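You operate a simulated robot arm through the tools that you are given. There is no shell and no other tool. Be economical: measure what you need, move in short steps, check, and stop when the job is done.

Carry out the task below with a simulated robot arm. There is one attempt and no reset: what you move stays moved.

TASK
Put the tall jar and the clear cup in the blue basin.
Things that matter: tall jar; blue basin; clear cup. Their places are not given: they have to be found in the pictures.

It is judged by the outcome, as a careful person would: the job done as asked, and still so three seconds after it is handed in. It fails if anything else is knocked over, pushed out of place, dropped, spilled or broken.

THE ROBOT
A 7-joint arm with a two-finger parallel gripper, fixed in place. Base frame: the origin is at the foot of the arm, x ahead of it, y to its left, z up; the work surface is at about z = 0. Lengths are in mm, angles in degrees, forces in N, time in s.
With the tool pointing down near the work surface it reaches from about 240 to 620 mm from the base axis. Its first joint turns from -66.0 to 66.0 degrees. Payload 2.6 kg.
Tool frame: the origin (TCP) lies between the finger pads and is the grasp point; the fingertips stand 30 mm ahead of it; z points along the fingers, y is the line along which they close. The gripper opens to 94 mm. The fingers are 28 mm wide and 10 mm thick; the gripper's body (50 by 96 mm) begins 55 mm behind the TCP.
Orientation is told as [roll, pitch, yaw] about the base's x, y, z axes, in that order, counted from this pose: with the fingers straight down and closing along the base's y, the tool's x points along the base's -x, its y along +y and its z along -z.

THE INTERFACE
- The arm moves only by the tool play_rows. Its argument "moves" is a list of rows, each an object of numbers (a shift or turn left out is 0, a gripper value left out holds the last): "dx", "dy", "dz": the shift along the tool's x, y, z in units of 20 mm (1.0 is 20 mm); "rx", "ry", "rz": the turn, a rotation vector about the tool's x, y, z in units of 6 degrees (1.0 is 6 degrees); "hand": the gripper command, from -1 (shut) to 1 (fully open), values between in proportion. In form: [{"dx": .., "dy": .., "dz": .., "rx": .., "ry": .., "rz": .., "hand": ..}, ...]. A call has 1 to 20 rows; each row shifts and turns the commanded pose from where the row before left it, along the tool's axes as they then stand. A call with a number of a shift or a turn outside -1 to 1 is refused whole. A row lasts 0.2 s, in which the tool goes at most 50 mm and 8.6 degrees; a call with a longer step from one row to the next is refused whole, and so is a gripper value outside its range. A pose out of reach is approached as far as the arm can. The call stops where the force on the tool passes 40 N (or 10 N more than at its start, if that is more) or the arm is blocked; 0.2 s more then pass. The fingers move at their own pace (about 72 mm/s each) and stop on an object; they squeeze with about 33 N. The grip force told is the motor's: it shows also when the fingers shut on nothing. Time passes only in rows, and 0.2 s behind the last, so rows that do not move let the fingers close. It gives the time, the measured TCP pose, the force on the tool (base axes), the opening and the grip force at its end, in the units of the frame above (readings bear some noise), and new pictures: "show" is both (left out), scene, wrist or none.
- Cameras (640 x 400 px; columns grow to the right, rows downward): "scene" is fixed at [26.2, 421.3, 575.6]; the picture's right is [-0.85, -0.52, 0.00], its down [-0.24, 0.39, -0.89] and it looks along [0.47, -0.76, -0.46] (base axes); focal length 318 px, centre (320, 200). "wrist" rides on the gripper at [-37, 0, -58] in the tool frame; the picture's right is [0.00, -1.00, 0.00], its down [0.97, 0.00, -0.24] and it looks along [0.24, 0.00, 0.97] (tool axes); focal length 218 px, centre (320, 200).
- probe_pixels(camera, pixels): there is no depth. For up to 12 entries [column, row, z] of the newest picture of that camera ("zoom" is the newest enlarged one), the place [x, y] in the base frame at which the ray of that pixel passes the height z, good to about 2 mm. No time passes.
- zoom(camera, box): a new picture of the part [left, top, right, bottom] of that camera's present view, enlarged. No time passes.
- job_done(): hands the job in; it is judged then, once.

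Work in short steps. Measure before you move; look again where a grasp or a placing could have gone wrong, and mend it. You have 60 turns and 120 pictures in all, the two below and enlarged ones among them. Open the gripper and draw the arm clear of the work before you hand the job in, unless the task says otherwise; then end with one line.

The tools are called after "Emit:" as a command line: name --argument value ..., lists and objects as JSON in quotes. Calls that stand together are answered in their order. play_rows: Moves the arm, as the interface text tells. Its arguments: {"type":"object","properties":{"moves":{"type":"array","items":{"type":"object","properties":{"dx":{"type":"number"},"dy":{"type":"number"},"dz":{"type":"number"},"rx":{"type":"number"},"ry":{"type":"number"},"rz":{"type":"number"},"hand":{"type":"number"}}}},"show":{"type":"string","enum":["both","scene","wrist","none"]}},"required":["moves"]} The other tools are called the same way: probe_pixels (camera, pixels) gives the place at which the rays of pixels pass given heights; zoom (camera, box) takes an enlarged picture of a part of a camera's view; job_done () hands the job in.

At the start:

```text
time: 0.0
tool_pos: [444.6, -40.8, 318.9]
orientation: [0.1, 0.1, 0.0]
contact_force: [0.3, 0.4, -0.1]
gripper_width: 94.2
finger_force: 0.0
```

scene: 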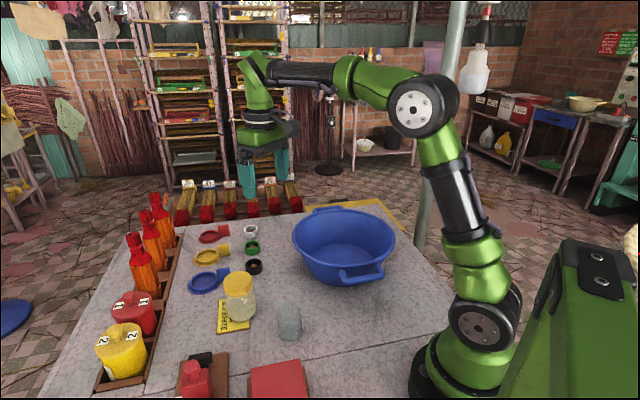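
wrist: 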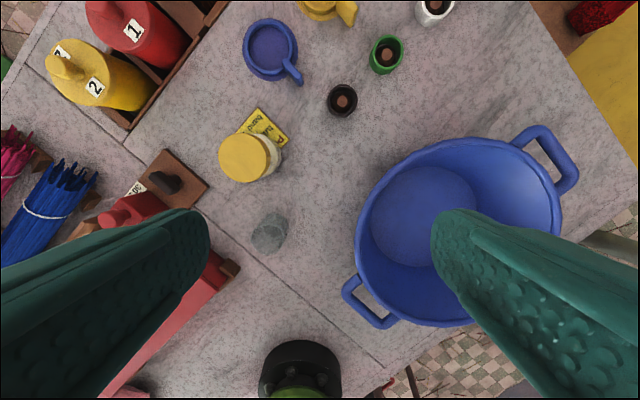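

I zoom on the jar (scene ~240,295), cup (~290,322) and basin (~345,245) to measure them.

Emit:
zoom --camera "scene" --box '[180, 200, 420, 350]'

Emit:
zoom --camera "wrist" --box '[200, 80, 360, 280]'

Emit:
probe_pixels --camera "scene" --pixels '[[237, 325, 0], [239, 278, 80], [289, 338, 0], [289, 310, 50], [292, 240, 80], [397, 240, 80], [340, 210, 80], [345, 272, 80], [345, 255, 0], [240, 318, 0]]'

Emit:
probe_pixels --camera "wrist" --pixels '[[244, 158, 80], [244, 158, 100], [269, 233, 50], [269, 233, 0], [270, 155, 0], [422, 217, 5], [460, 230, 80], [460, 230, 100]]'

```text
2.67 times, centred on (300, 275) of scene
```

zoom: 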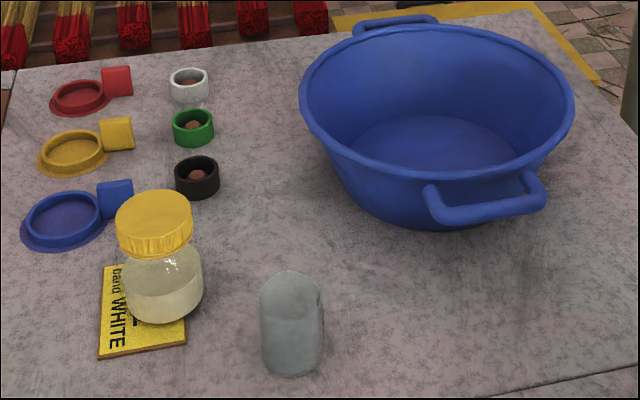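

```text
2.00 times, centred on (280, 180) of wrist
```

zoom: 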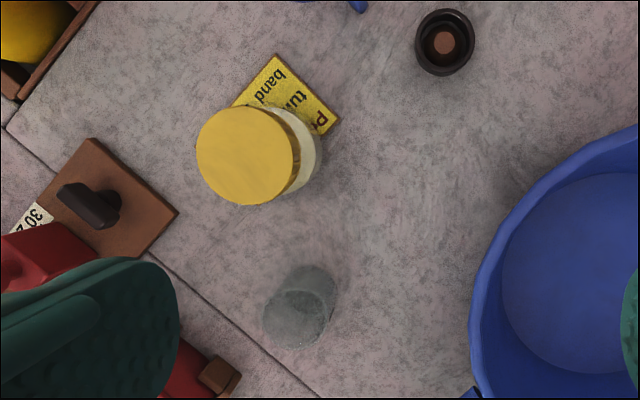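

```text
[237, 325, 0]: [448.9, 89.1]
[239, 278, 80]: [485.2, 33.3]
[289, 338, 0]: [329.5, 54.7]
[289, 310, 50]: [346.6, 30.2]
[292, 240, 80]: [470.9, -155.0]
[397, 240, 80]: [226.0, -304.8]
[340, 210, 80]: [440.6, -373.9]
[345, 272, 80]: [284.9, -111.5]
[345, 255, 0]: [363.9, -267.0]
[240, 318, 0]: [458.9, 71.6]
```

```text
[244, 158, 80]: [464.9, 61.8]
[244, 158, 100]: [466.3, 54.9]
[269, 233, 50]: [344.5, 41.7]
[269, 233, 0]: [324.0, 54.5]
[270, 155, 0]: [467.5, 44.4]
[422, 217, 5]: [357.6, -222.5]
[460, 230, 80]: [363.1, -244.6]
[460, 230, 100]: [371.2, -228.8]
```

Triangulating both items more exactly using both views.

Emit:
probe_pixels --camera "scene" --pixels '[[237.7, 279, 80], [237.7, 279, 90], [237.7, 279, 100], [237.7, 279, 110], [223.8, 279, 100], [252, 279, 100], [289, 306, 40], [289, 306, 60], [289, 335, 0], [277, 325, 30], [301, 325, 30], [241, 314, 0]]'

Emit:
probe_pixels --camera "wrist" --pixels '[[243.5, 157.5, 90], [243.5, 157.5, 110], [219, 157, 100], [268, 157, 100], [276, 225, 0], [267, 240, 40], [267, 240, 60], [251, 238, 50], [283, 243, 50], [358, 230, 80], [563, 200, 80], [463, 137, 80]]'

Emit:
zoom --camera "wrist" --box '[230, 200, 310, 260]'

Emit:
zoom --camera "scene" --box '[210, 260, 320, 350]'

```text
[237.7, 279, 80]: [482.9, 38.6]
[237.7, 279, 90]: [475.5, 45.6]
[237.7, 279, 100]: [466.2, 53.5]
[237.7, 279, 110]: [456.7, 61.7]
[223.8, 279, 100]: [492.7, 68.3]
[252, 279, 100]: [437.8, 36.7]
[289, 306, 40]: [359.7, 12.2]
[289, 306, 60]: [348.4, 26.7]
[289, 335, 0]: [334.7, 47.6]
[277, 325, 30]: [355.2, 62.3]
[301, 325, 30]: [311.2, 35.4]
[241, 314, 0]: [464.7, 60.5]
```

```text
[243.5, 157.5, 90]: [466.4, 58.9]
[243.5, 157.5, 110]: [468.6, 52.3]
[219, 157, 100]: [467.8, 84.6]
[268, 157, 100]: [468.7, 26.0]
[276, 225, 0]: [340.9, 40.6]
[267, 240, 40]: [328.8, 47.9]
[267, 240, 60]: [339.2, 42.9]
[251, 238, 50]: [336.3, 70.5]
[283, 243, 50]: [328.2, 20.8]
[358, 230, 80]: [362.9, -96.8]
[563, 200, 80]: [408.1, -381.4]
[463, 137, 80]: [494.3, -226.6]
```

```text
6.67 times, centred on (270, 230) of wrist
```

zoom: 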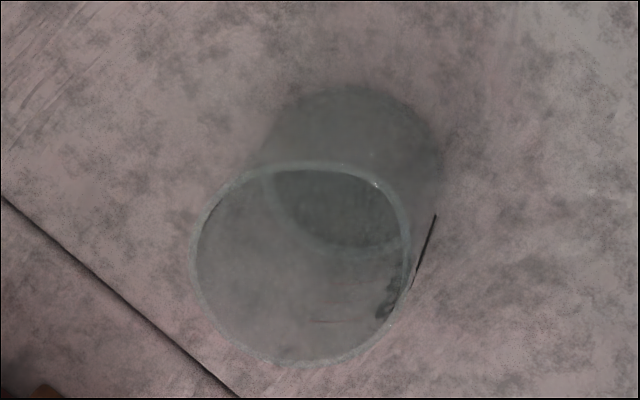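

```text
4.44 times, centred on (265, 305) of scene
```

zoom: 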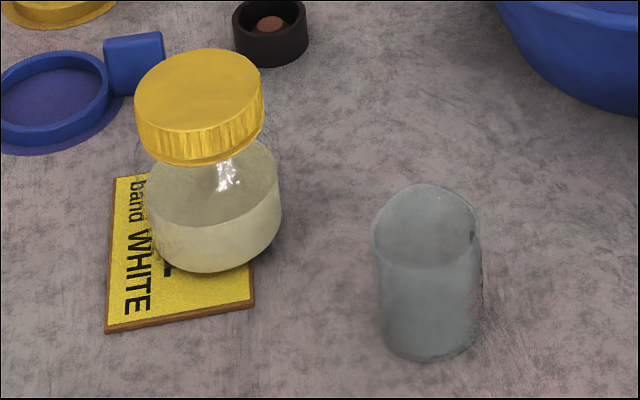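

Cup rim centre triangulates to about (339, 42), height ~60 mm, Ø ~50. The jar is at (467, 55), height ~100 mm, Ø ~59. The basin floor centre is about (358, -222). I go above the cup first.

Emit:
play_rows --moves '[{"dx": 0.587, "dy": 0.46, "dz": 0.9, "hand": 0.7}, {"dx": 0.587, "dy": 0.46, "dz": 0.9}, {"dx": 0.587, "dy": 0.46, "dz": 0.9}, {"dx": 0.587, "dy": 0.46, "dz": 0.9}, {"dx": 0.587, "dy": 0.46, "dz": 0.9}, {"dx": 0.587, "dy": 0.46, "dz": 0.9}, {"dx": 0.587, "dy": 0.46, "dz": 0.9}, {"dx": 0.587, "dy": 0.46, "dz": 0.9}, {"dx": 0.587, "dy": 0.46, "dz": 0.9}, {}]'

```text
time: 2.2
tool_pos: [337.4, 44.7, 155.3]
orientation: [0.0, 0.0, 0.0]
contact_force: [-0.5, 0.2, 0.3]
gripper_width: 79.9
finger_force: 0.0
```

scene: 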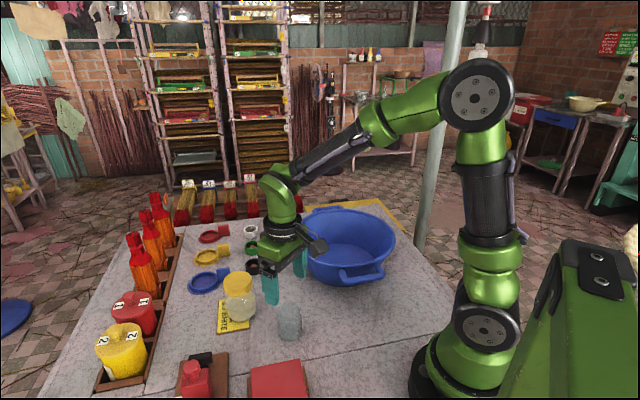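
wrist: 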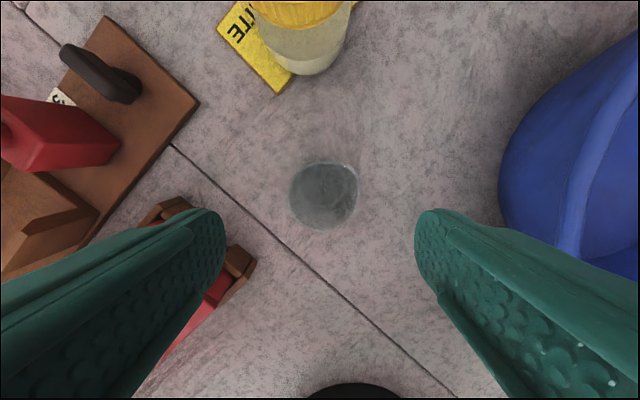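

Checking the cup centre and the brown tray corners near the left finger.

Emit:
zoom --camera "wrist" --box '[180, 130, 420, 280]'

Emit:
probe_pixels --camera "wrist" --pixels '[[322, 197, 60], [322, 180, 0], [289, 197, 60], [358, 190, 60], [240, 245, 0], [240, 245, 30], [180, 200, 0], [180, 200, 30]]'

```text
2.67 times, centred on (300, 205) of wrist
```

zoom: 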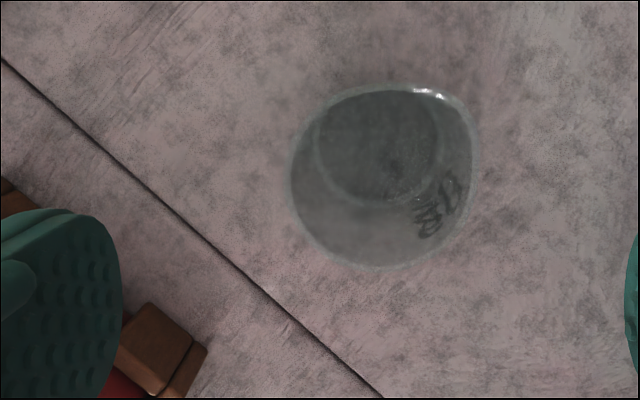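

```text
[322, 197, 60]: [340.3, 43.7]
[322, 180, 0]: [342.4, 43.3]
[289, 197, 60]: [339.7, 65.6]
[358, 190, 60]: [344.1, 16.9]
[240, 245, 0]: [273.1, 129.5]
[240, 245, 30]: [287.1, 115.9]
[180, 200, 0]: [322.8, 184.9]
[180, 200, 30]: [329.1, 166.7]
```

Cup centre is (341, 42) and the tray is clear of the fingers. I shift slightly, then lower to z≈40 and close.

Emit:
play_rows --moves '[{"dx": -0.18, "dy": -0.13}, {"dz": 0.95}, {"dz": 0.95}, {"dz": 0.95}, {"dz": 0.95}, {"dz": 0.95}, {"dz": 0.95}, {}]'

```text
time: 4.0
tool_pos: [341.6, 38.8, 41.7]
orientation: [0.0, 0.1, 0.0]
contact_force: [-0.7, 0.0, 0.3]
gripper_width: 79.9
finger_force: 0.1
```

scene: 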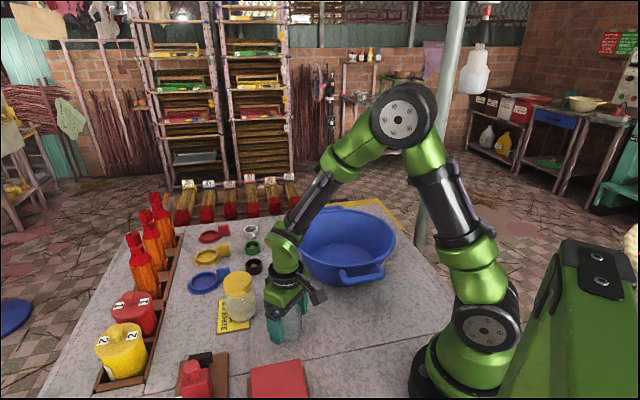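
wrist: 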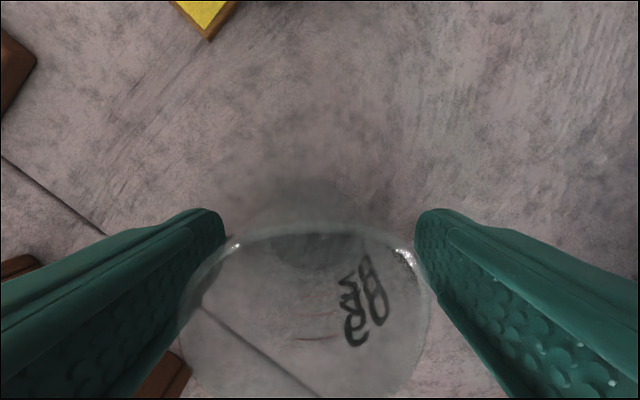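

The cup sits between the fingers, slightly left of centre (col ~305). I nudge +y and close.

Emit:
play_rows --moves '[{"dy": 0.12, "hand": 0.5}, {"hand": 0.2}, {"hand": 0.0}, {"hand": -0.3}, {"hand": -1}, {}, {}]' --show "wrist"

```text
time: 5.6
tool_pos: [343.1, 40.3, 43.2]
orientation: [0.0, 0.0, 0.0]
contact_force: [0.4, -0.1, -0.5]
gripper_width: 51.1
finger_force: 33.4
```

wrist: 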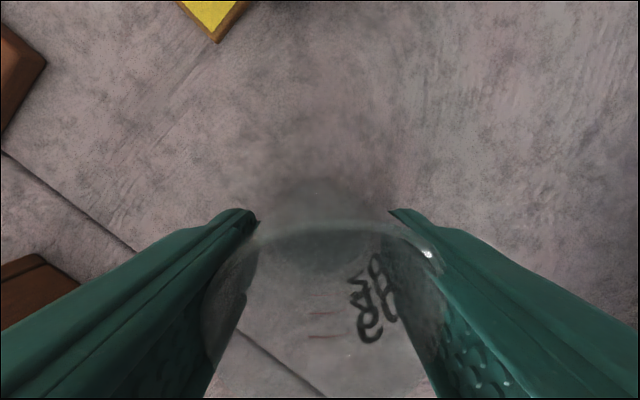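

The cup is gripped at 51 mm. I lift it to z≈203 and look.

Emit:
play_rows --moves '[{"dz": -0.4}, {"dz": -0.8}, {"dz": -1}, {"dz": -1}, {"dz": -1}, {"dz": -1}, {"dz": -1}, {"dz": -1}, {"dz": -0.8}, {}]'

```text
time: 7.8
tool_pos: [342.9, 42.9, 202.5]
orientation: [0.0, 0.0, 0.0]
contact_force: [-0.9, -0.1, -0.3]
gripper_width: 49.0
finger_force: 33.0
```

scene: 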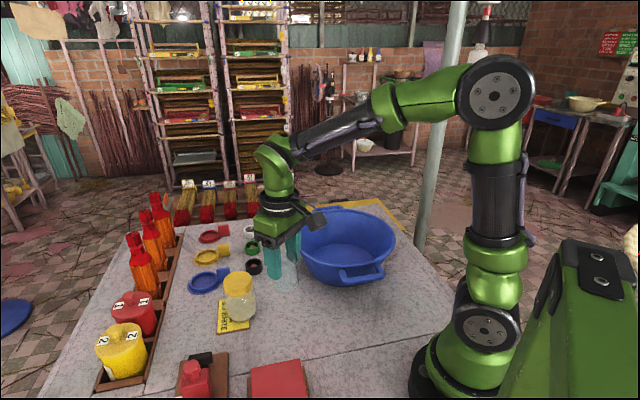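
wrist: 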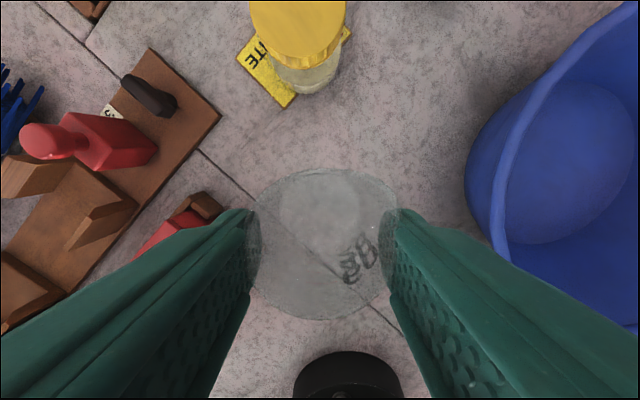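

The cup is held and its bottom is at ~160, well above the rim. I carry it over the basin.

Emit:
play_rows --moves '[{"dx": 0.09, "dy": -0.6}, {"dx": 0.09, "dy": -0.97}, {"dx": 0.09, "dy": -0.97}, {"dx": 0.09, "dy": -0.97}, {"dx": 0.09, "dy": -0.97}, {"dx": 0.09, "dy": -0.97}, {"dx": 0.09, "dy": -0.97}, {"dx": 0.09, "dy": -0.97}, {"dx": 0.09, "dy": -0.97}, {"dx": 0.09, "dy": -0.97}, {"dx": 0.09, "dy": -0.97}, {"dx": 0.09, "dy": -0.97}, {"dx": 0.09, "dy": -0.97}, {"dx": 0.09, "dy": -0.97}, {}]'

```text
time: 11.0
tool_pos: [315.8, -220.9, 201.5]
orientation: [0.1, 0.0, -0.1]
contact_force: [-0.6, 0.0, 0.1]
gripper_width: 48.9
finger_force: 33.2
```

scene: 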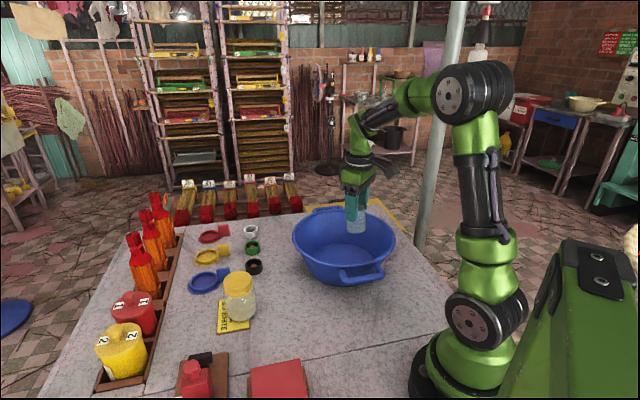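
wrist: 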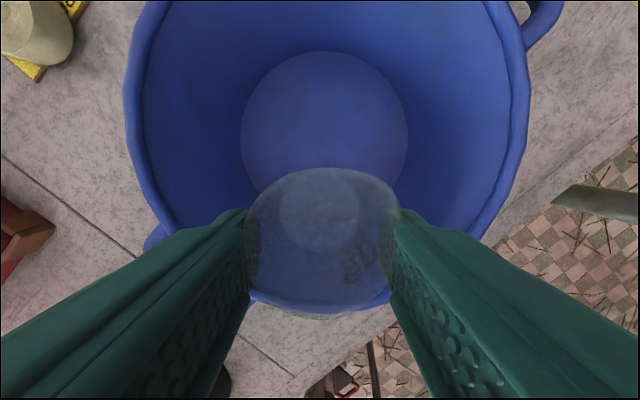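

Re-measuring the basin floor and rim from here.

Emit:
probe_pixels --camera "wrist" --pixels '[[325, 52, 5], [240, 130, 5], [408, 130, 5], [325, 135, 5], [125, 90, 90], [529, 90, 90], [330, 308, 90], [262, 300, 90], [400, 290, 90]]'

Emit:
probe_pixels --camera "scene" --pixels '[[311, 252, 5], [376, 252, 5], [345, 243, 5], [345, 262, 5], [292, 240, 90], [397, 240, 90], [345, 273, 90], [345, 208, 90]]'

Emit:
zoom --camera "scene" --box '[280, 180, 410, 300]'

```text
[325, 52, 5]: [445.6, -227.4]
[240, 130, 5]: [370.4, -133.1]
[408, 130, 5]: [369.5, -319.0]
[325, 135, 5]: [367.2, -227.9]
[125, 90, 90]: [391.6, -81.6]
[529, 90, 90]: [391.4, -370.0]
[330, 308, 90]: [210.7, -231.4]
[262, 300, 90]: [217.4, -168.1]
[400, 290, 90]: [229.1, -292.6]
```

```text
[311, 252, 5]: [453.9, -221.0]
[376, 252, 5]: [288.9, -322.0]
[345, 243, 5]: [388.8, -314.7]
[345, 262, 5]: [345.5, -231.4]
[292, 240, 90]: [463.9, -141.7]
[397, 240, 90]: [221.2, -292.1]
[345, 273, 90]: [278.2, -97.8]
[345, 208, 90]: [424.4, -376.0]
```

```text
3.33 times, centred on (345, 240) of scene
```

zoom: 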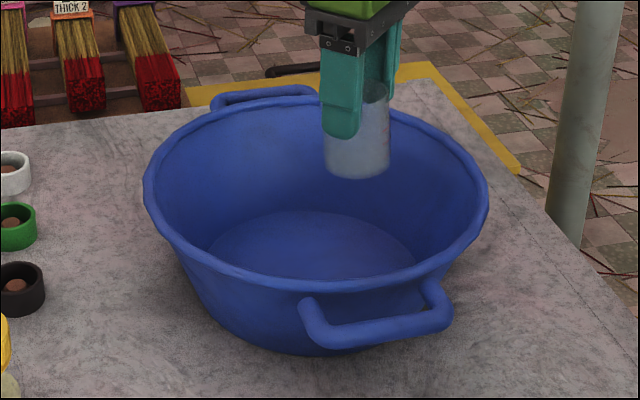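

Floor centre is about (355, -227), radius ~92, so a cup at x≈315 fits. I lower to z≈58, then in finer steps to contact.

Emit:
play_rows --moves '[{"dy": -0.25, "dz": 0.5}, {"dz": 0.95}, {"dz": 0.95}, {"dz": 0.95}, {"dz": 0.95}, {"dz": 0.95}, {"dz": 0.95}, {"dz": 0.95}, {}]'

```text
time: 12.8
tool_pos: [318.4, -226.4, 72.9]
orientation: [0.0, -0.3, -0.4]
contact_force: [-4.4, 3.0, 12.5]
gripper_width: 49.0
finger_force: 33.1
stopped in row 8: the force on the tool passed its limit (the readings are from after the stop); the commanded pose is now the measured one
```

scene: 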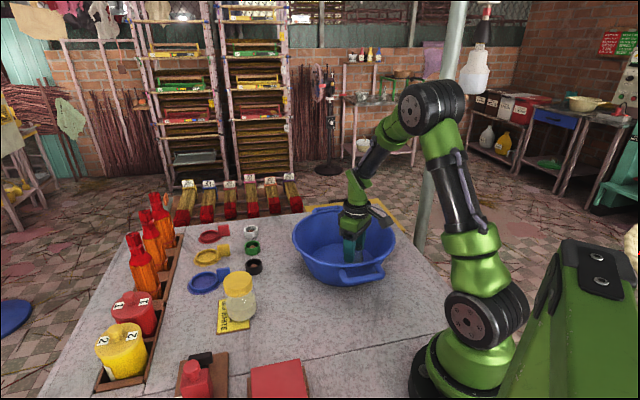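
wrist: 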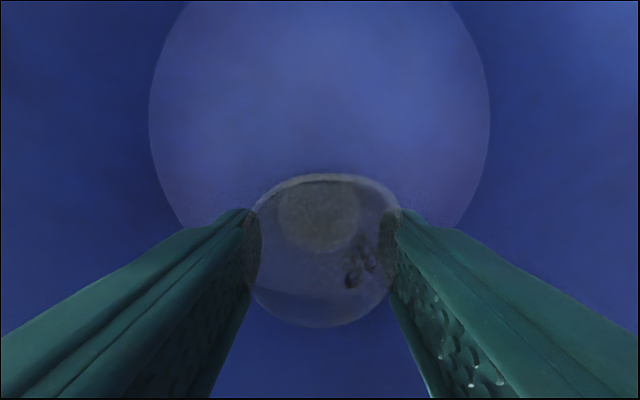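

Contact came earlier than expected, at z 73. Measuring where the floor disc lies relative to the cup.

Emit:
probe_pixels --camera "wrist" --pixels '[[149, 110, 7], [491, 110, 7], [185, 228, 7], [460, 228, 7], [149, 110, 20], [491, 110, 20], [185, 228, 20], [460, 228, 20], [185, 5, 20], [455, 5, 20], [320, 220, 31], [320, 335, 40]]'

Emit:
zoom --camera "wrist" --box '[200, 150, 440, 350]'

Emit:
zoom --camera "scene" --box '[280, 180, 410, 300]'

```text
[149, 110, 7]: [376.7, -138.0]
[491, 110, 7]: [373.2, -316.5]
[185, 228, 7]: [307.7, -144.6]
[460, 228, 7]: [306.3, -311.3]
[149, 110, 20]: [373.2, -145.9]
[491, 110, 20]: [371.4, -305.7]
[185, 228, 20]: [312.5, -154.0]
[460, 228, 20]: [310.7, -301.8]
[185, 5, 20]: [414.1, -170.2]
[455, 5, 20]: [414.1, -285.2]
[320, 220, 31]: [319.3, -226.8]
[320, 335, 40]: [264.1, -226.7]
```

```text
2.00 times, centred on (320, 250) of wrist
```

zoom: 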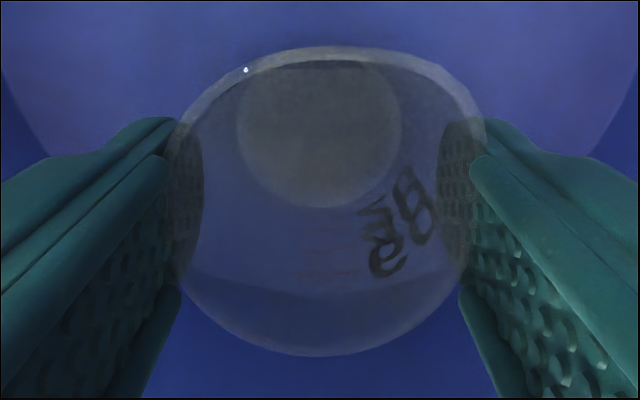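

```text
3.33 times, centred on (345, 240) of scene
```

zoom: 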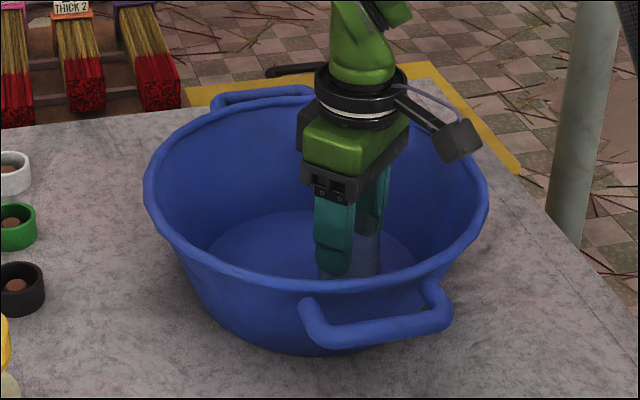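

The floor still looks to be at z≈0–7, so something else may have touched. A black bracket on the wrist (scene ~(387,222)) sits near the rim, so I check its place.

Emit:
probe_pixels --camera "scene" --pixels '[[387, 222, 100], [387, 222, 130], [387, 222, 160], [387, 228, 90], [391, 230, 90], [366, 206, 130], [366, 206, 160], [366, 206, 190]]'

Emit:
play_rows --moves '[{"dz": -0.25}, {}]' --show "wrist"

```text
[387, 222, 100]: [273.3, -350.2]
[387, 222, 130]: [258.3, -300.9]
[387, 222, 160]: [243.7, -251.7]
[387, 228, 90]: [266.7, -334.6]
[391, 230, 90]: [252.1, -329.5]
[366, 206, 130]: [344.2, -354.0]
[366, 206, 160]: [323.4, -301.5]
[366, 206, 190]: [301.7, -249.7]
```

```text
time: 13.4
tool_pos: [318.6, -225.9, 76.9]
orientation: [-0.1, -0.4, -0.3]
contact_force: [0.2, -0.5, -0.3]
gripper_width: 49.3
finger_force: 33.3
```

wrist: 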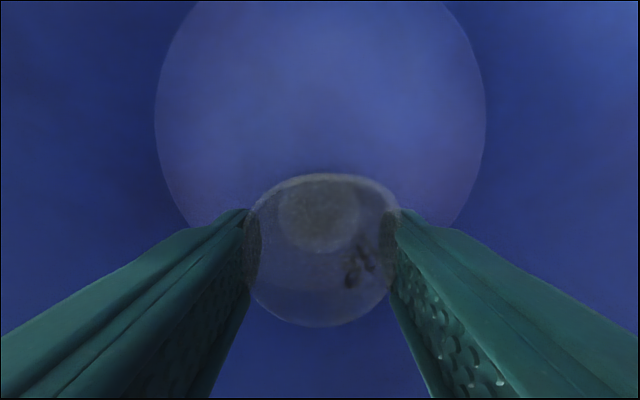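

The wrist view explains this: the cup slipped ~28 mm down in the grip when lifted (its rim now looks smaller), so the contact was the cup's bottom reaching the floor. I lower the last 4 mm and open gently.

Emit:
play_rows --moves '[{"dz": 0.12}, {"dz": 0.08}, {}, {"hand": 0.1}, {"hand": 0.25}, {"hand": 0.4}, {}, {}]'

```text
time: 15.2
tool_pos: [317.5, -226.3, 72.2]
orientation: [0.0, -0.3, -0.4]
contact_force: [-0.4, 0.2, 0.1]
gripper_width: 65.9
finger_force: 0.1
```

scene: 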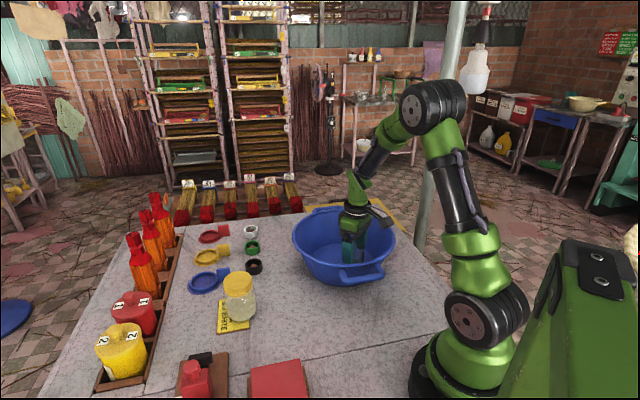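
wrist: 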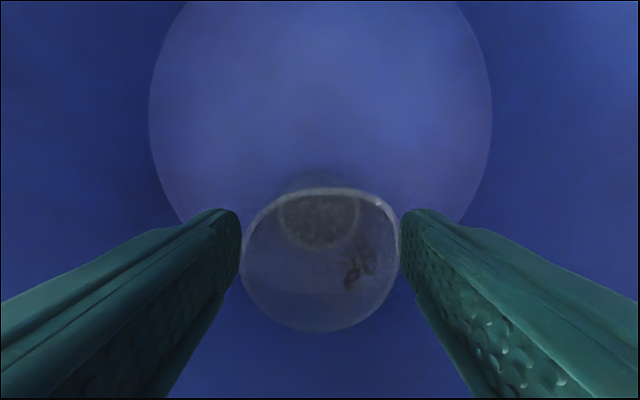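

The cup stands free and upright in the basin. I raise the hand straight up.

Emit:
play_rows --moves '[{"dz": -0.4}, {"dz": -0.8}, {"dz": -1, "hand": 0.9}, {"dz": -1}, {"dz": -1}, {"dz": -1}, {"dz": -1}, {"dz": -1}, {}]'

```text
time: 17.2
tool_pos: [317.6, -225.5, 216.4]
orientation: [-0.1, -0.3, -0.3]
contact_force: [0.6, -0.9, 0.4]
gripper_width: 89.1
finger_force: 0.1
```

scene: 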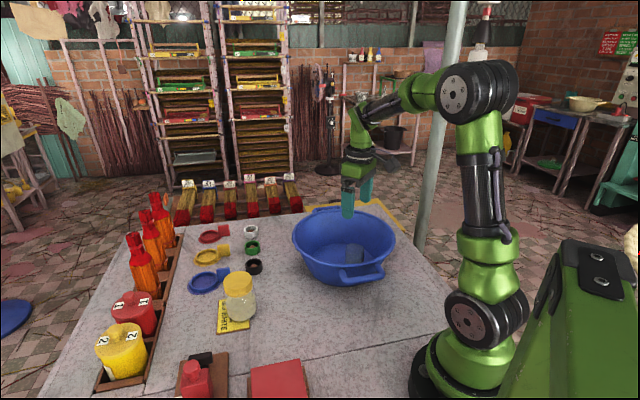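
wrist: 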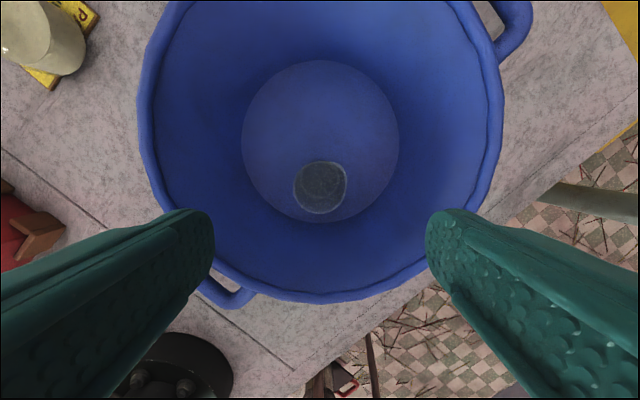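

The cup stands at about (318, -226) in the basin. I go over the jar.

Emit:
play_rows --moves '[{"dx": -0.5, "dy": 0.935}, {"dx": -0.5, "dy": 0.935}, {"dx": -0.5, "dy": 0.935}, {"dx": -0.5, "dy": 0.935}, {"dx": -0.5, "dy": 0.935}, {"dx": -0.5, "dy": 0.935}, {"dx": -0.5, "dy": 0.935}, {"dx": -0.5, "dy": 0.935}, {"dx": -0.5, "dy": 0.935}, {"dx": -0.5, "dy": 0.935}, {"dx": -0.5, "dy": 0.935}, {"dx": -0.5, "dy": 0.935}, {"dx": -0.5, "dy": 0.935}, {"dx": -0.5, "dy": 0.935}, {"dx": -0.5, "dy": 0.935}, {"hand": 1}]'

```text
time: 20.6
tool_pos: [469.1, 52.5, 215.2]
orientation: [0.0, -0.3, -0.3]
contact_force: [0.0, 0.4, 0.3]
gripper_width: 93.8
finger_force: 0.0
```

scene: 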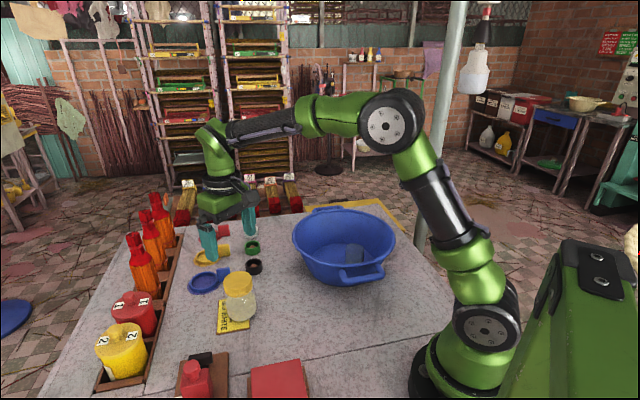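
wrist: 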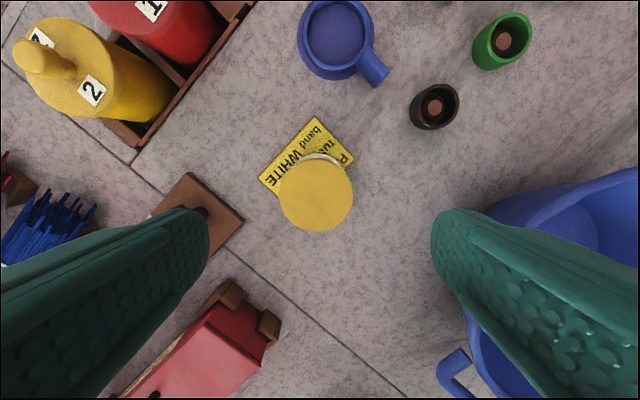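

Checking jar centre, and clearance to the brown plate with knob and to the basin.

Emit:
probe_pixels --camera "wrist" --pixels '[[317, 192, 100], [279, 192, 100], [354, 192, 100], [317, 165, 50], [243, 222, 10], [205, 215, 30], [205, 215, 40], [470, 215, 90], [480, 230, 90]]'

Emit:
zoom --camera "wrist" --box '[220, 100, 420, 260]'

```text
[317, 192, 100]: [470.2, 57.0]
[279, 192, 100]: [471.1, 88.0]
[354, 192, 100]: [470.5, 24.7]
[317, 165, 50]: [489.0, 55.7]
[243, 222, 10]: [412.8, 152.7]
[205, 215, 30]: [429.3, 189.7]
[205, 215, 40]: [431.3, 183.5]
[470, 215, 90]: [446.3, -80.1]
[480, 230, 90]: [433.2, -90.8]
```

```text
2.50 times, centred on (320, 180) of wrist
```

zoom: 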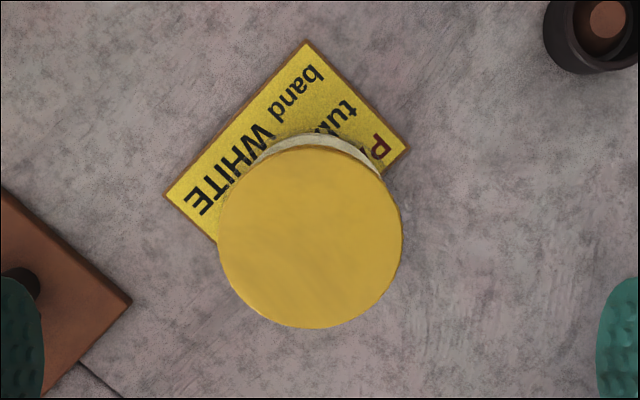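

Jar centre is (470, 56), and the clearances are fine. I centre and lower to z≈65.

Emit:
play_rows --moves '[{"dy": 0.18, "dz": 0.5}, {"dz": 1}, {"dz": 1}, {"dz": 1}, {"dz": 1}, {"dz": 1}, {"dz": 1}, {"dz": 1}, {}]'

```text
time: 22.6
tool_pos: [471.0, 55.9, 68.6]
orientation: [-0.1, -0.4, -0.3]
contact_force: [-0.3, 0.3, 0.1]
gripper_width: 93.9
finger_force: 0.1
```

scene: 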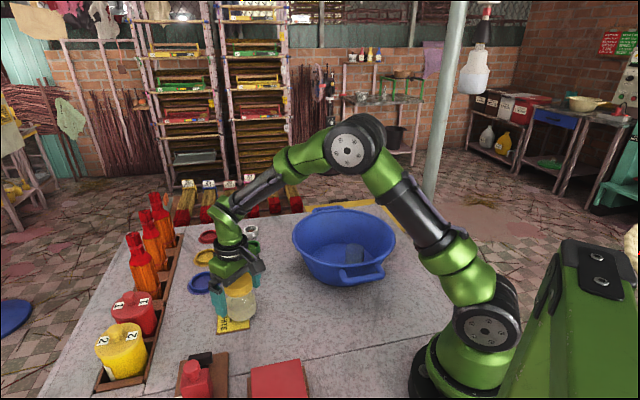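
wrist: 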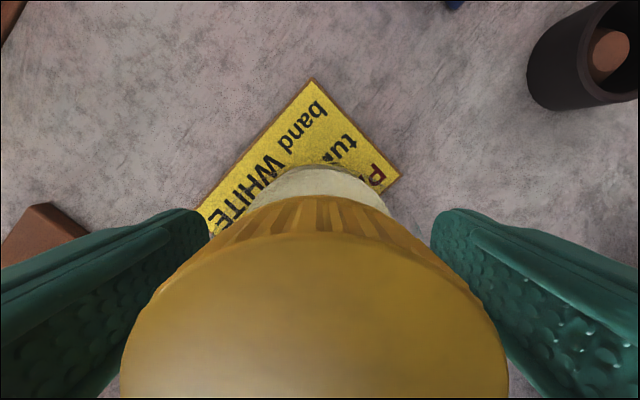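

Centred. I lower 6 mm more and close.

Emit:
play_rows --moves '[{"dz": 0.3, "dy": 0.05}, {"hand": 0.7}, {"hand": 0.4}, {"hand": 0.2}, {"hand": -0.2}, {"hand": -1}, {}, {}]' --show "wrist"

```text
time: 24.4
tool_pos: [470.1, 57.3, 60.8]
orientation: [0.2, -0.3, -0.3]
contact_force: [0.6, 0.0, -0.1]
gripper_width: 71.6
finger_force: 32.7
```

wrist: 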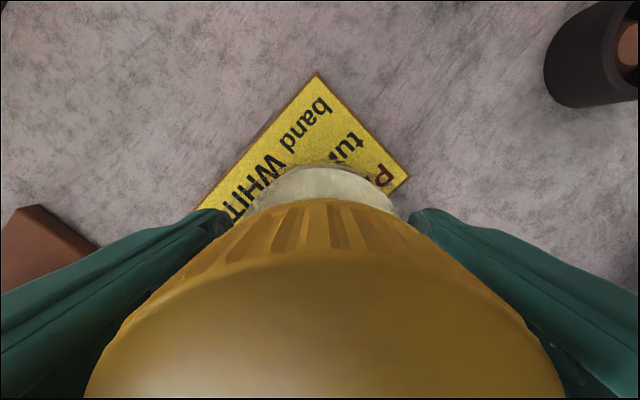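

Gripped at 71.6 mm. I lift slightly and check that the jar comes along without the card.

Emit:
play_rows --moves '[{"dz": -0.3}, {"dz": -0.5}, {"dz": -0.7}, {}, {}]'

Emit:
zoom --camera "scene" --box '[170, 230, 310, 350]'

```text
time: 25.6
tool_pos: [470.5, 57.1, 90.8]
orientation: [0.0, -0.2, -0.3]
contact_force: [0.5, -0.8, -2.8]
gripper_width: 71.4
finger_force: 32.9
```

scene: 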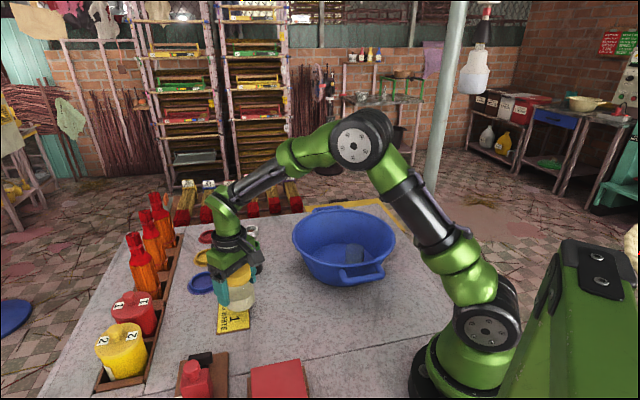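
wrist: 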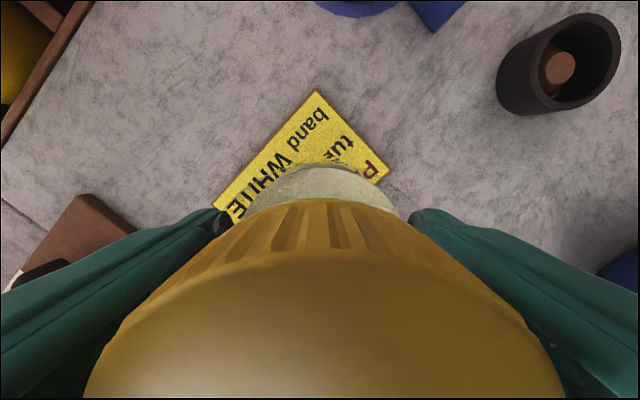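

```text
3.33 times, centred on (240, 290) of scene
```

zoom: 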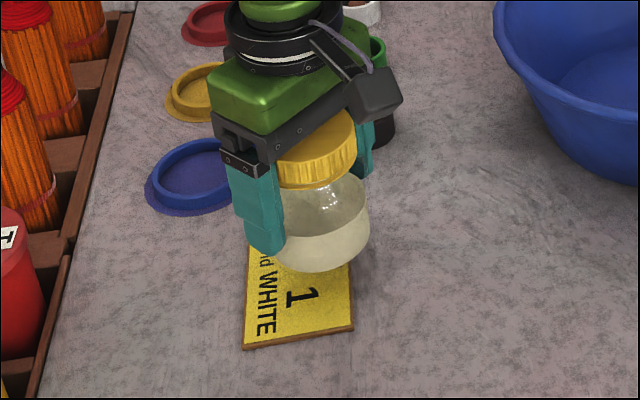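

The jar is held firmly and the card is unmoved. I lift to z≈215.

Emit:
play_rows --moves '[{"dz": -0.5}, {"dz": -0.95}, {"dz": -0.95}, {"dz": -0.95}, {"dz": -0.95}, {"dz": -0.95}, {"dz": -0.95}, {}, {"dx": 0.12, "dy": -0.4}, {"dx": 0.2, "dy": -0.8}, {"dx": 0.24, "dy": -1}, {"dx": 0.24, "dy": -1}, {"dx": 0.24, "dy": -1}, {"dx": 0.24, "dy": -1}]'

```text
time: 28.6
tool_pos: [442.1, -46.1, 216.2]
orientation: [0.0, -0.3, -0.3]
contact_force: [0.1, 0.4, -3.3]
gripper_width: 71.5
finger_force: 32.9
```

scene: 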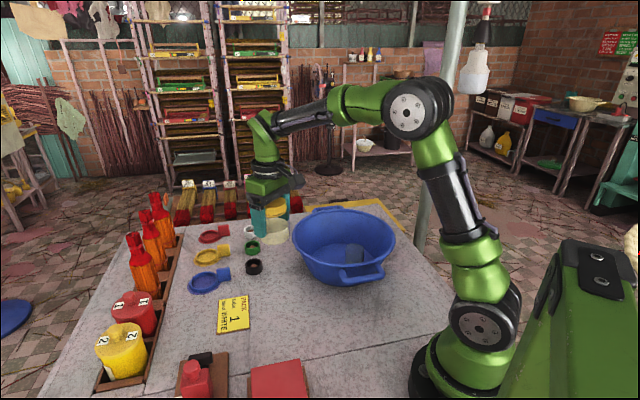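
wrist: 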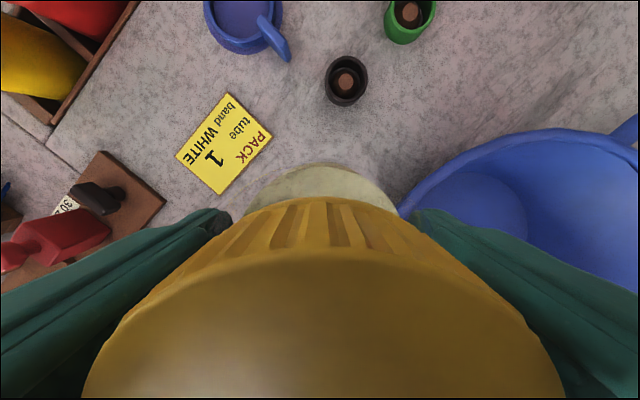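

Grip is steady. I continue to over the basin, target (400, -227).

Emit:
play_rows --moves '[{"dx": 0.21, "dy": -0.95}, {"dx": 0.21, "dy": -0.95}, {"dx": 0.21, "dy": -0.95}, {"dx": 0.21, "dy": -0.95}, {"dx": 0.21, "dy": -0.95}, {"dx": 0.21, "dy": -0.95}, {"dx": 0.21, "dy": -0.95}, {"dx": 0.21, "dy": -0.95}, {"dx": 0.21, "dy": -0.9}, {"dx": 0.21, "dy": -0.5}, {}, {}]'

Emit:
zoom --camera "scene" --box '[280, 160, 410, 300]'

```text
time: 31.2
tool_pos: [401.4, -225.7, 214.6]
orientation: [0.0, -0.4, -0.3]
contact_force: [-0.1, 0.1, -2.2]
gripper_width: 71.2
finger_force: 33.0
```

scene: 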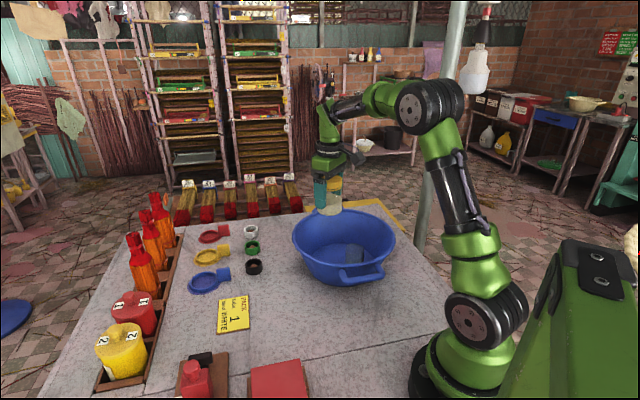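
wrist: 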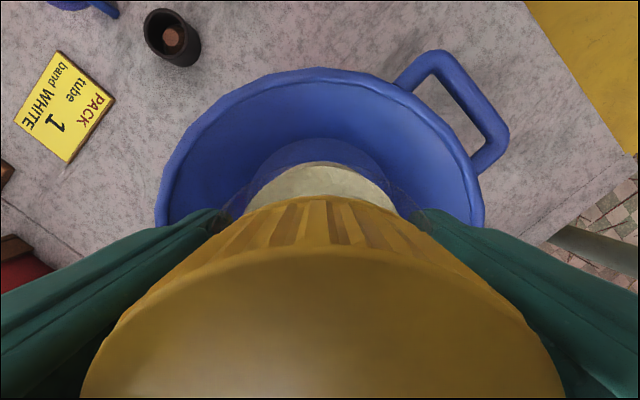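

```text
2.86 times, centred on (345, 230) of scene
```

zoom: 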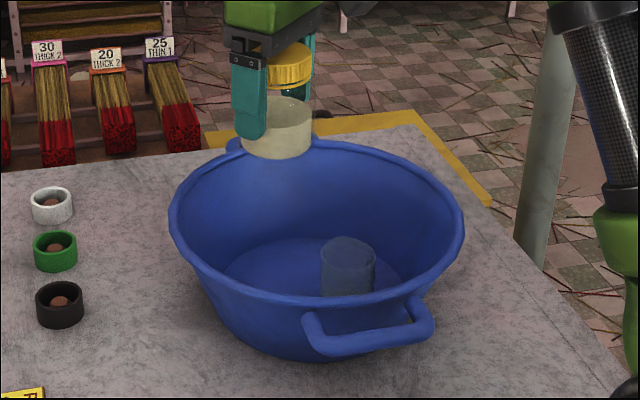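

The jar is over the basin, clear of the cup. I lower to z≈80, then check.

Emit:
play_rows --moves '[{"dz": 0.5}, {"dz": 0.9}, {"dz": 0.9}, {"dz": 0.9}, {"dz": 0.9}, {"dz": 0.9}, {"dz": 0.9}, {"dz": 0.6}, {}]'

Emit:
zoom --camera "scene" --box '[280, 160, 410, 300]'

```text
time: 33.2
tool_pos: [400.1, -226.7, 85.7]
orientation: [0.0, -0.2, -0.5]
contact_force: [0.2, 0.0, -3.0]
gripper_width: 71.2
finger_force: 33.7
```

scene: 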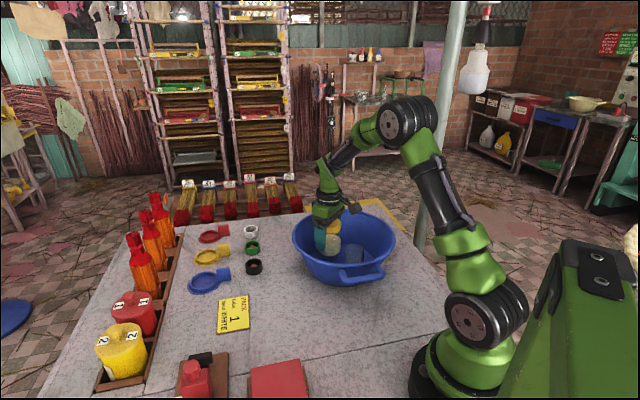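
wrist: 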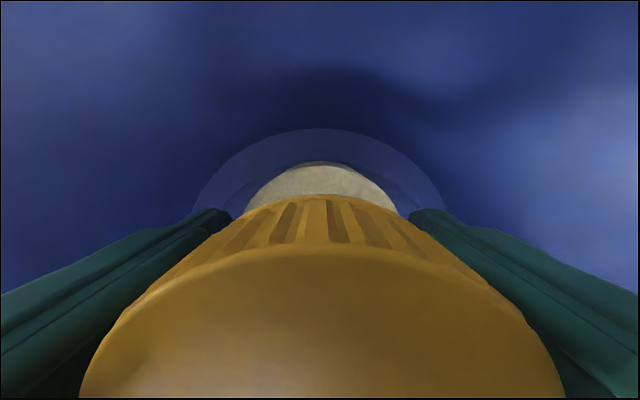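

```text
2.86 times, centred on (345, 230) of scene
```

zoom: 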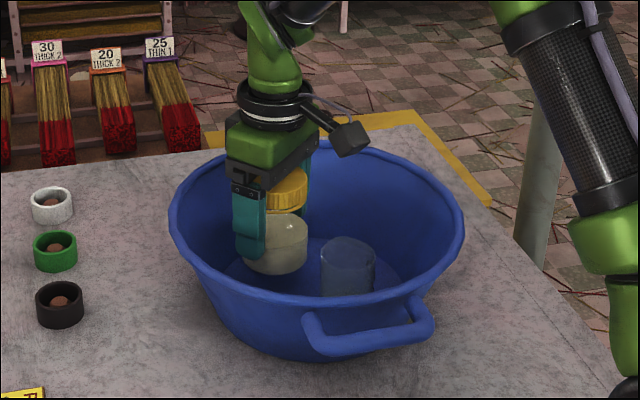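

All clear; floor margin is visible ahead of the jar. I lower slowly to contact.

Emit:
play_rows --moves '[{"dz": 0.3}, {"dz": 0.25}, {"dz": 0.2}, {"dz": 0.1}, {"dz": 0.1}, {}]' --show "wrist"

```text
time: 34.6
tool_pos: [400.5, -225.6, 65.8]
orientation: [0.0, -0.3, -0.3]
contact_force: [-0.3, -0.4, -2.5]
gripper_width: 70.8
finger_force: 33.0
```

wrist: 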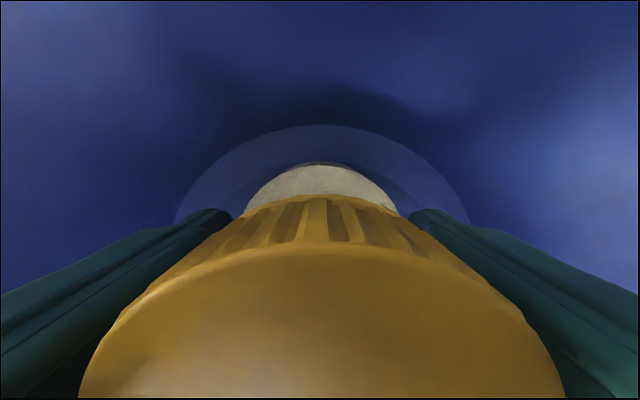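

Still carried (-2.5 N). A few more tiny steps.

Emit:
play_rows --moves '[{"dz": 0.06}, {"dz": 0.06}, {}]' --show "none"

```text
time: 35.4
tool_pos: [400.3, -226.5, 61.1]
orientation: [0.0, -0.3, -0.3]
contact_force: [-1.4, -0.2, -1.8]
gripper_width: 71.2
finger_force: 32.7
```

Emit:
play_rows --moves '[{"dz": 0.06}, {}]' --show "none"

```text
time: 36.0
tool_pos: [401.2, -226.2, 60.9]
orientation: [0.0, -0.3, -0.3]
contact_force: [-0.5, -1.0, -2.9]
gripper_width: 71.0
finger_force: 33.0
```

Emit:
play_rows --moves '[{"dz": 0.06}, {"dz": 0.06}, {}]' --show "scene"

Emit:
zoom --camera "scene" --box '[300, 210, 390, 280]'

```text
time: 36.8
tool_pos: [402.2, -225.9, 62.2]
orientation: [-0.1, -0.4, -0.3]
contact_force: [-3.5, 0.8, 10.6]
gripper_width: 70.8
finger_force: 32.7
```

scene: 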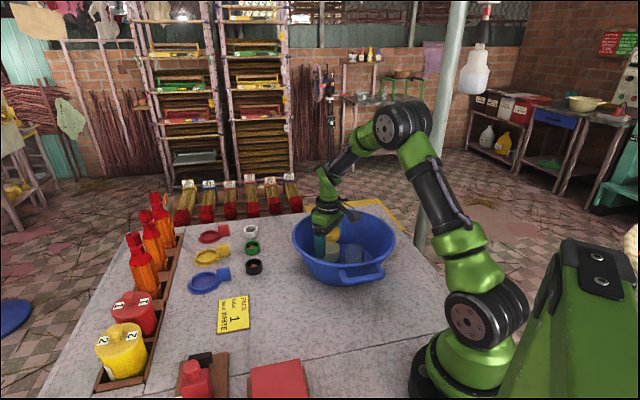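

```text
5.71 times, centred on (345, 245) of scene
```

zoom: 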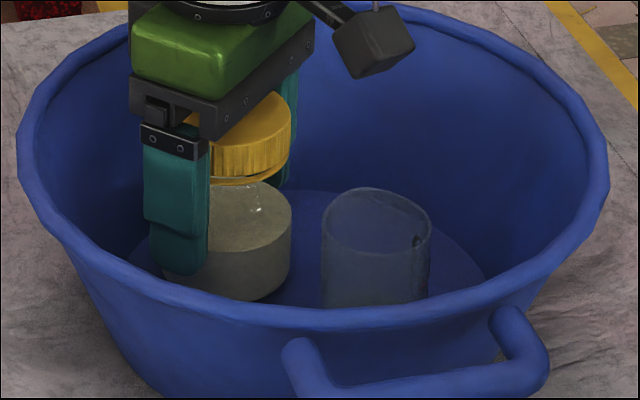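

The jar has touched the floor (+10.6 N). I open gently.

Emit:
play_rows --moves '[{"hand": 0.6}, {"hand": 0.7}, {"hand": 0.85}, {}, {}]' --show "wrist"

```text
time: 38.0
tool_pos: [400.8, -225.0, 60.2]
orientation: [0.0, -0.4, -0.3]
contact_force: [-0.3, 0.0, 0.2]
gripper_width: 86.7
finger_force: 0.0
```

wrist: 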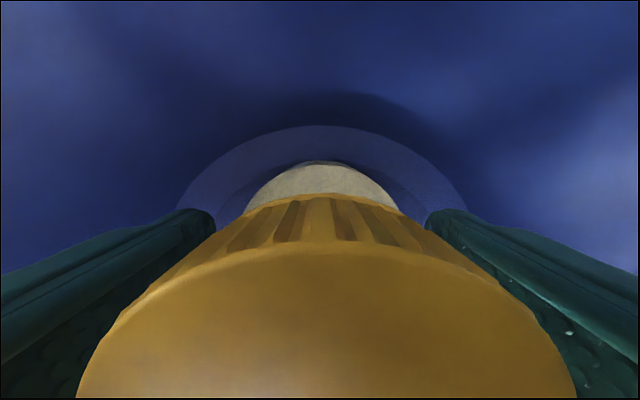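

Released with clearance on both sides. I raise straight up.

Emit:
play_rows --moves '[{"dz": -0.4}, {"dz": -0.8}, {"dz": -0.95}, {"dz": -0.95}, {"dz": -0.95}, {"dz": -0.95}, {"dz": -0.95}, {"dz": -0.95}, {"dz": -0.95}, {"dz": -0.95}, {"dy": 0.9, "dz": -0.4}, {"dy": 0.95}, {"dy": 0.95}, {"dy": 0.95}, {"dy": 0.95}, {"dy": 0.95}, {"dy": 0.95}, {}]'

Emit:
zoom --camera "scene" --box '[280, 190, 410, 300]'

```text
time: 41.8
tool_pos: [400.5, -92.9, 243.5]
orientation: [0.0, -0.2, -0.3]
contact_force: [-0.4, -0.1, -0.8]
gripper_width: 87.1
finger_force: 0.0
```

scene: 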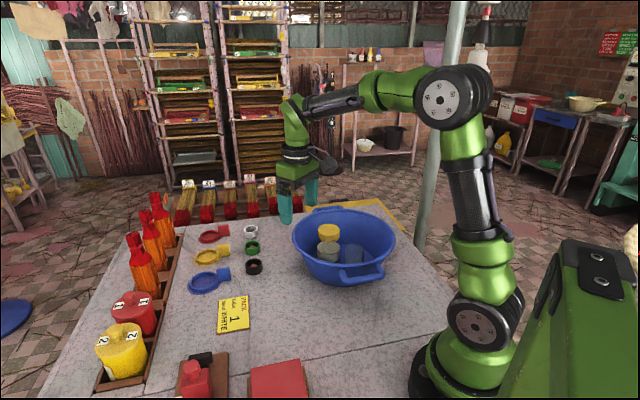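
wrist: 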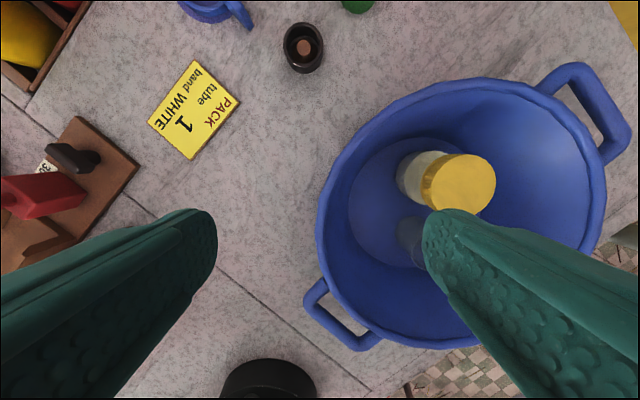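

```text
3.64 times, centred on (345, 245) of scene
```

zoom: 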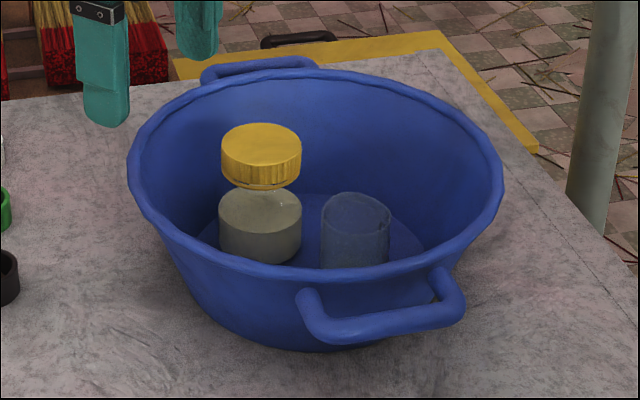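

Both stand upright in the basin, nothing else has moved, and the arm is clear with its gripper open. Handing in.

Emit:
job_done

```text
The job is handed in.
```

The tall jar and the clear cup are both standing upright in the blue basin, and nothing else was moved.
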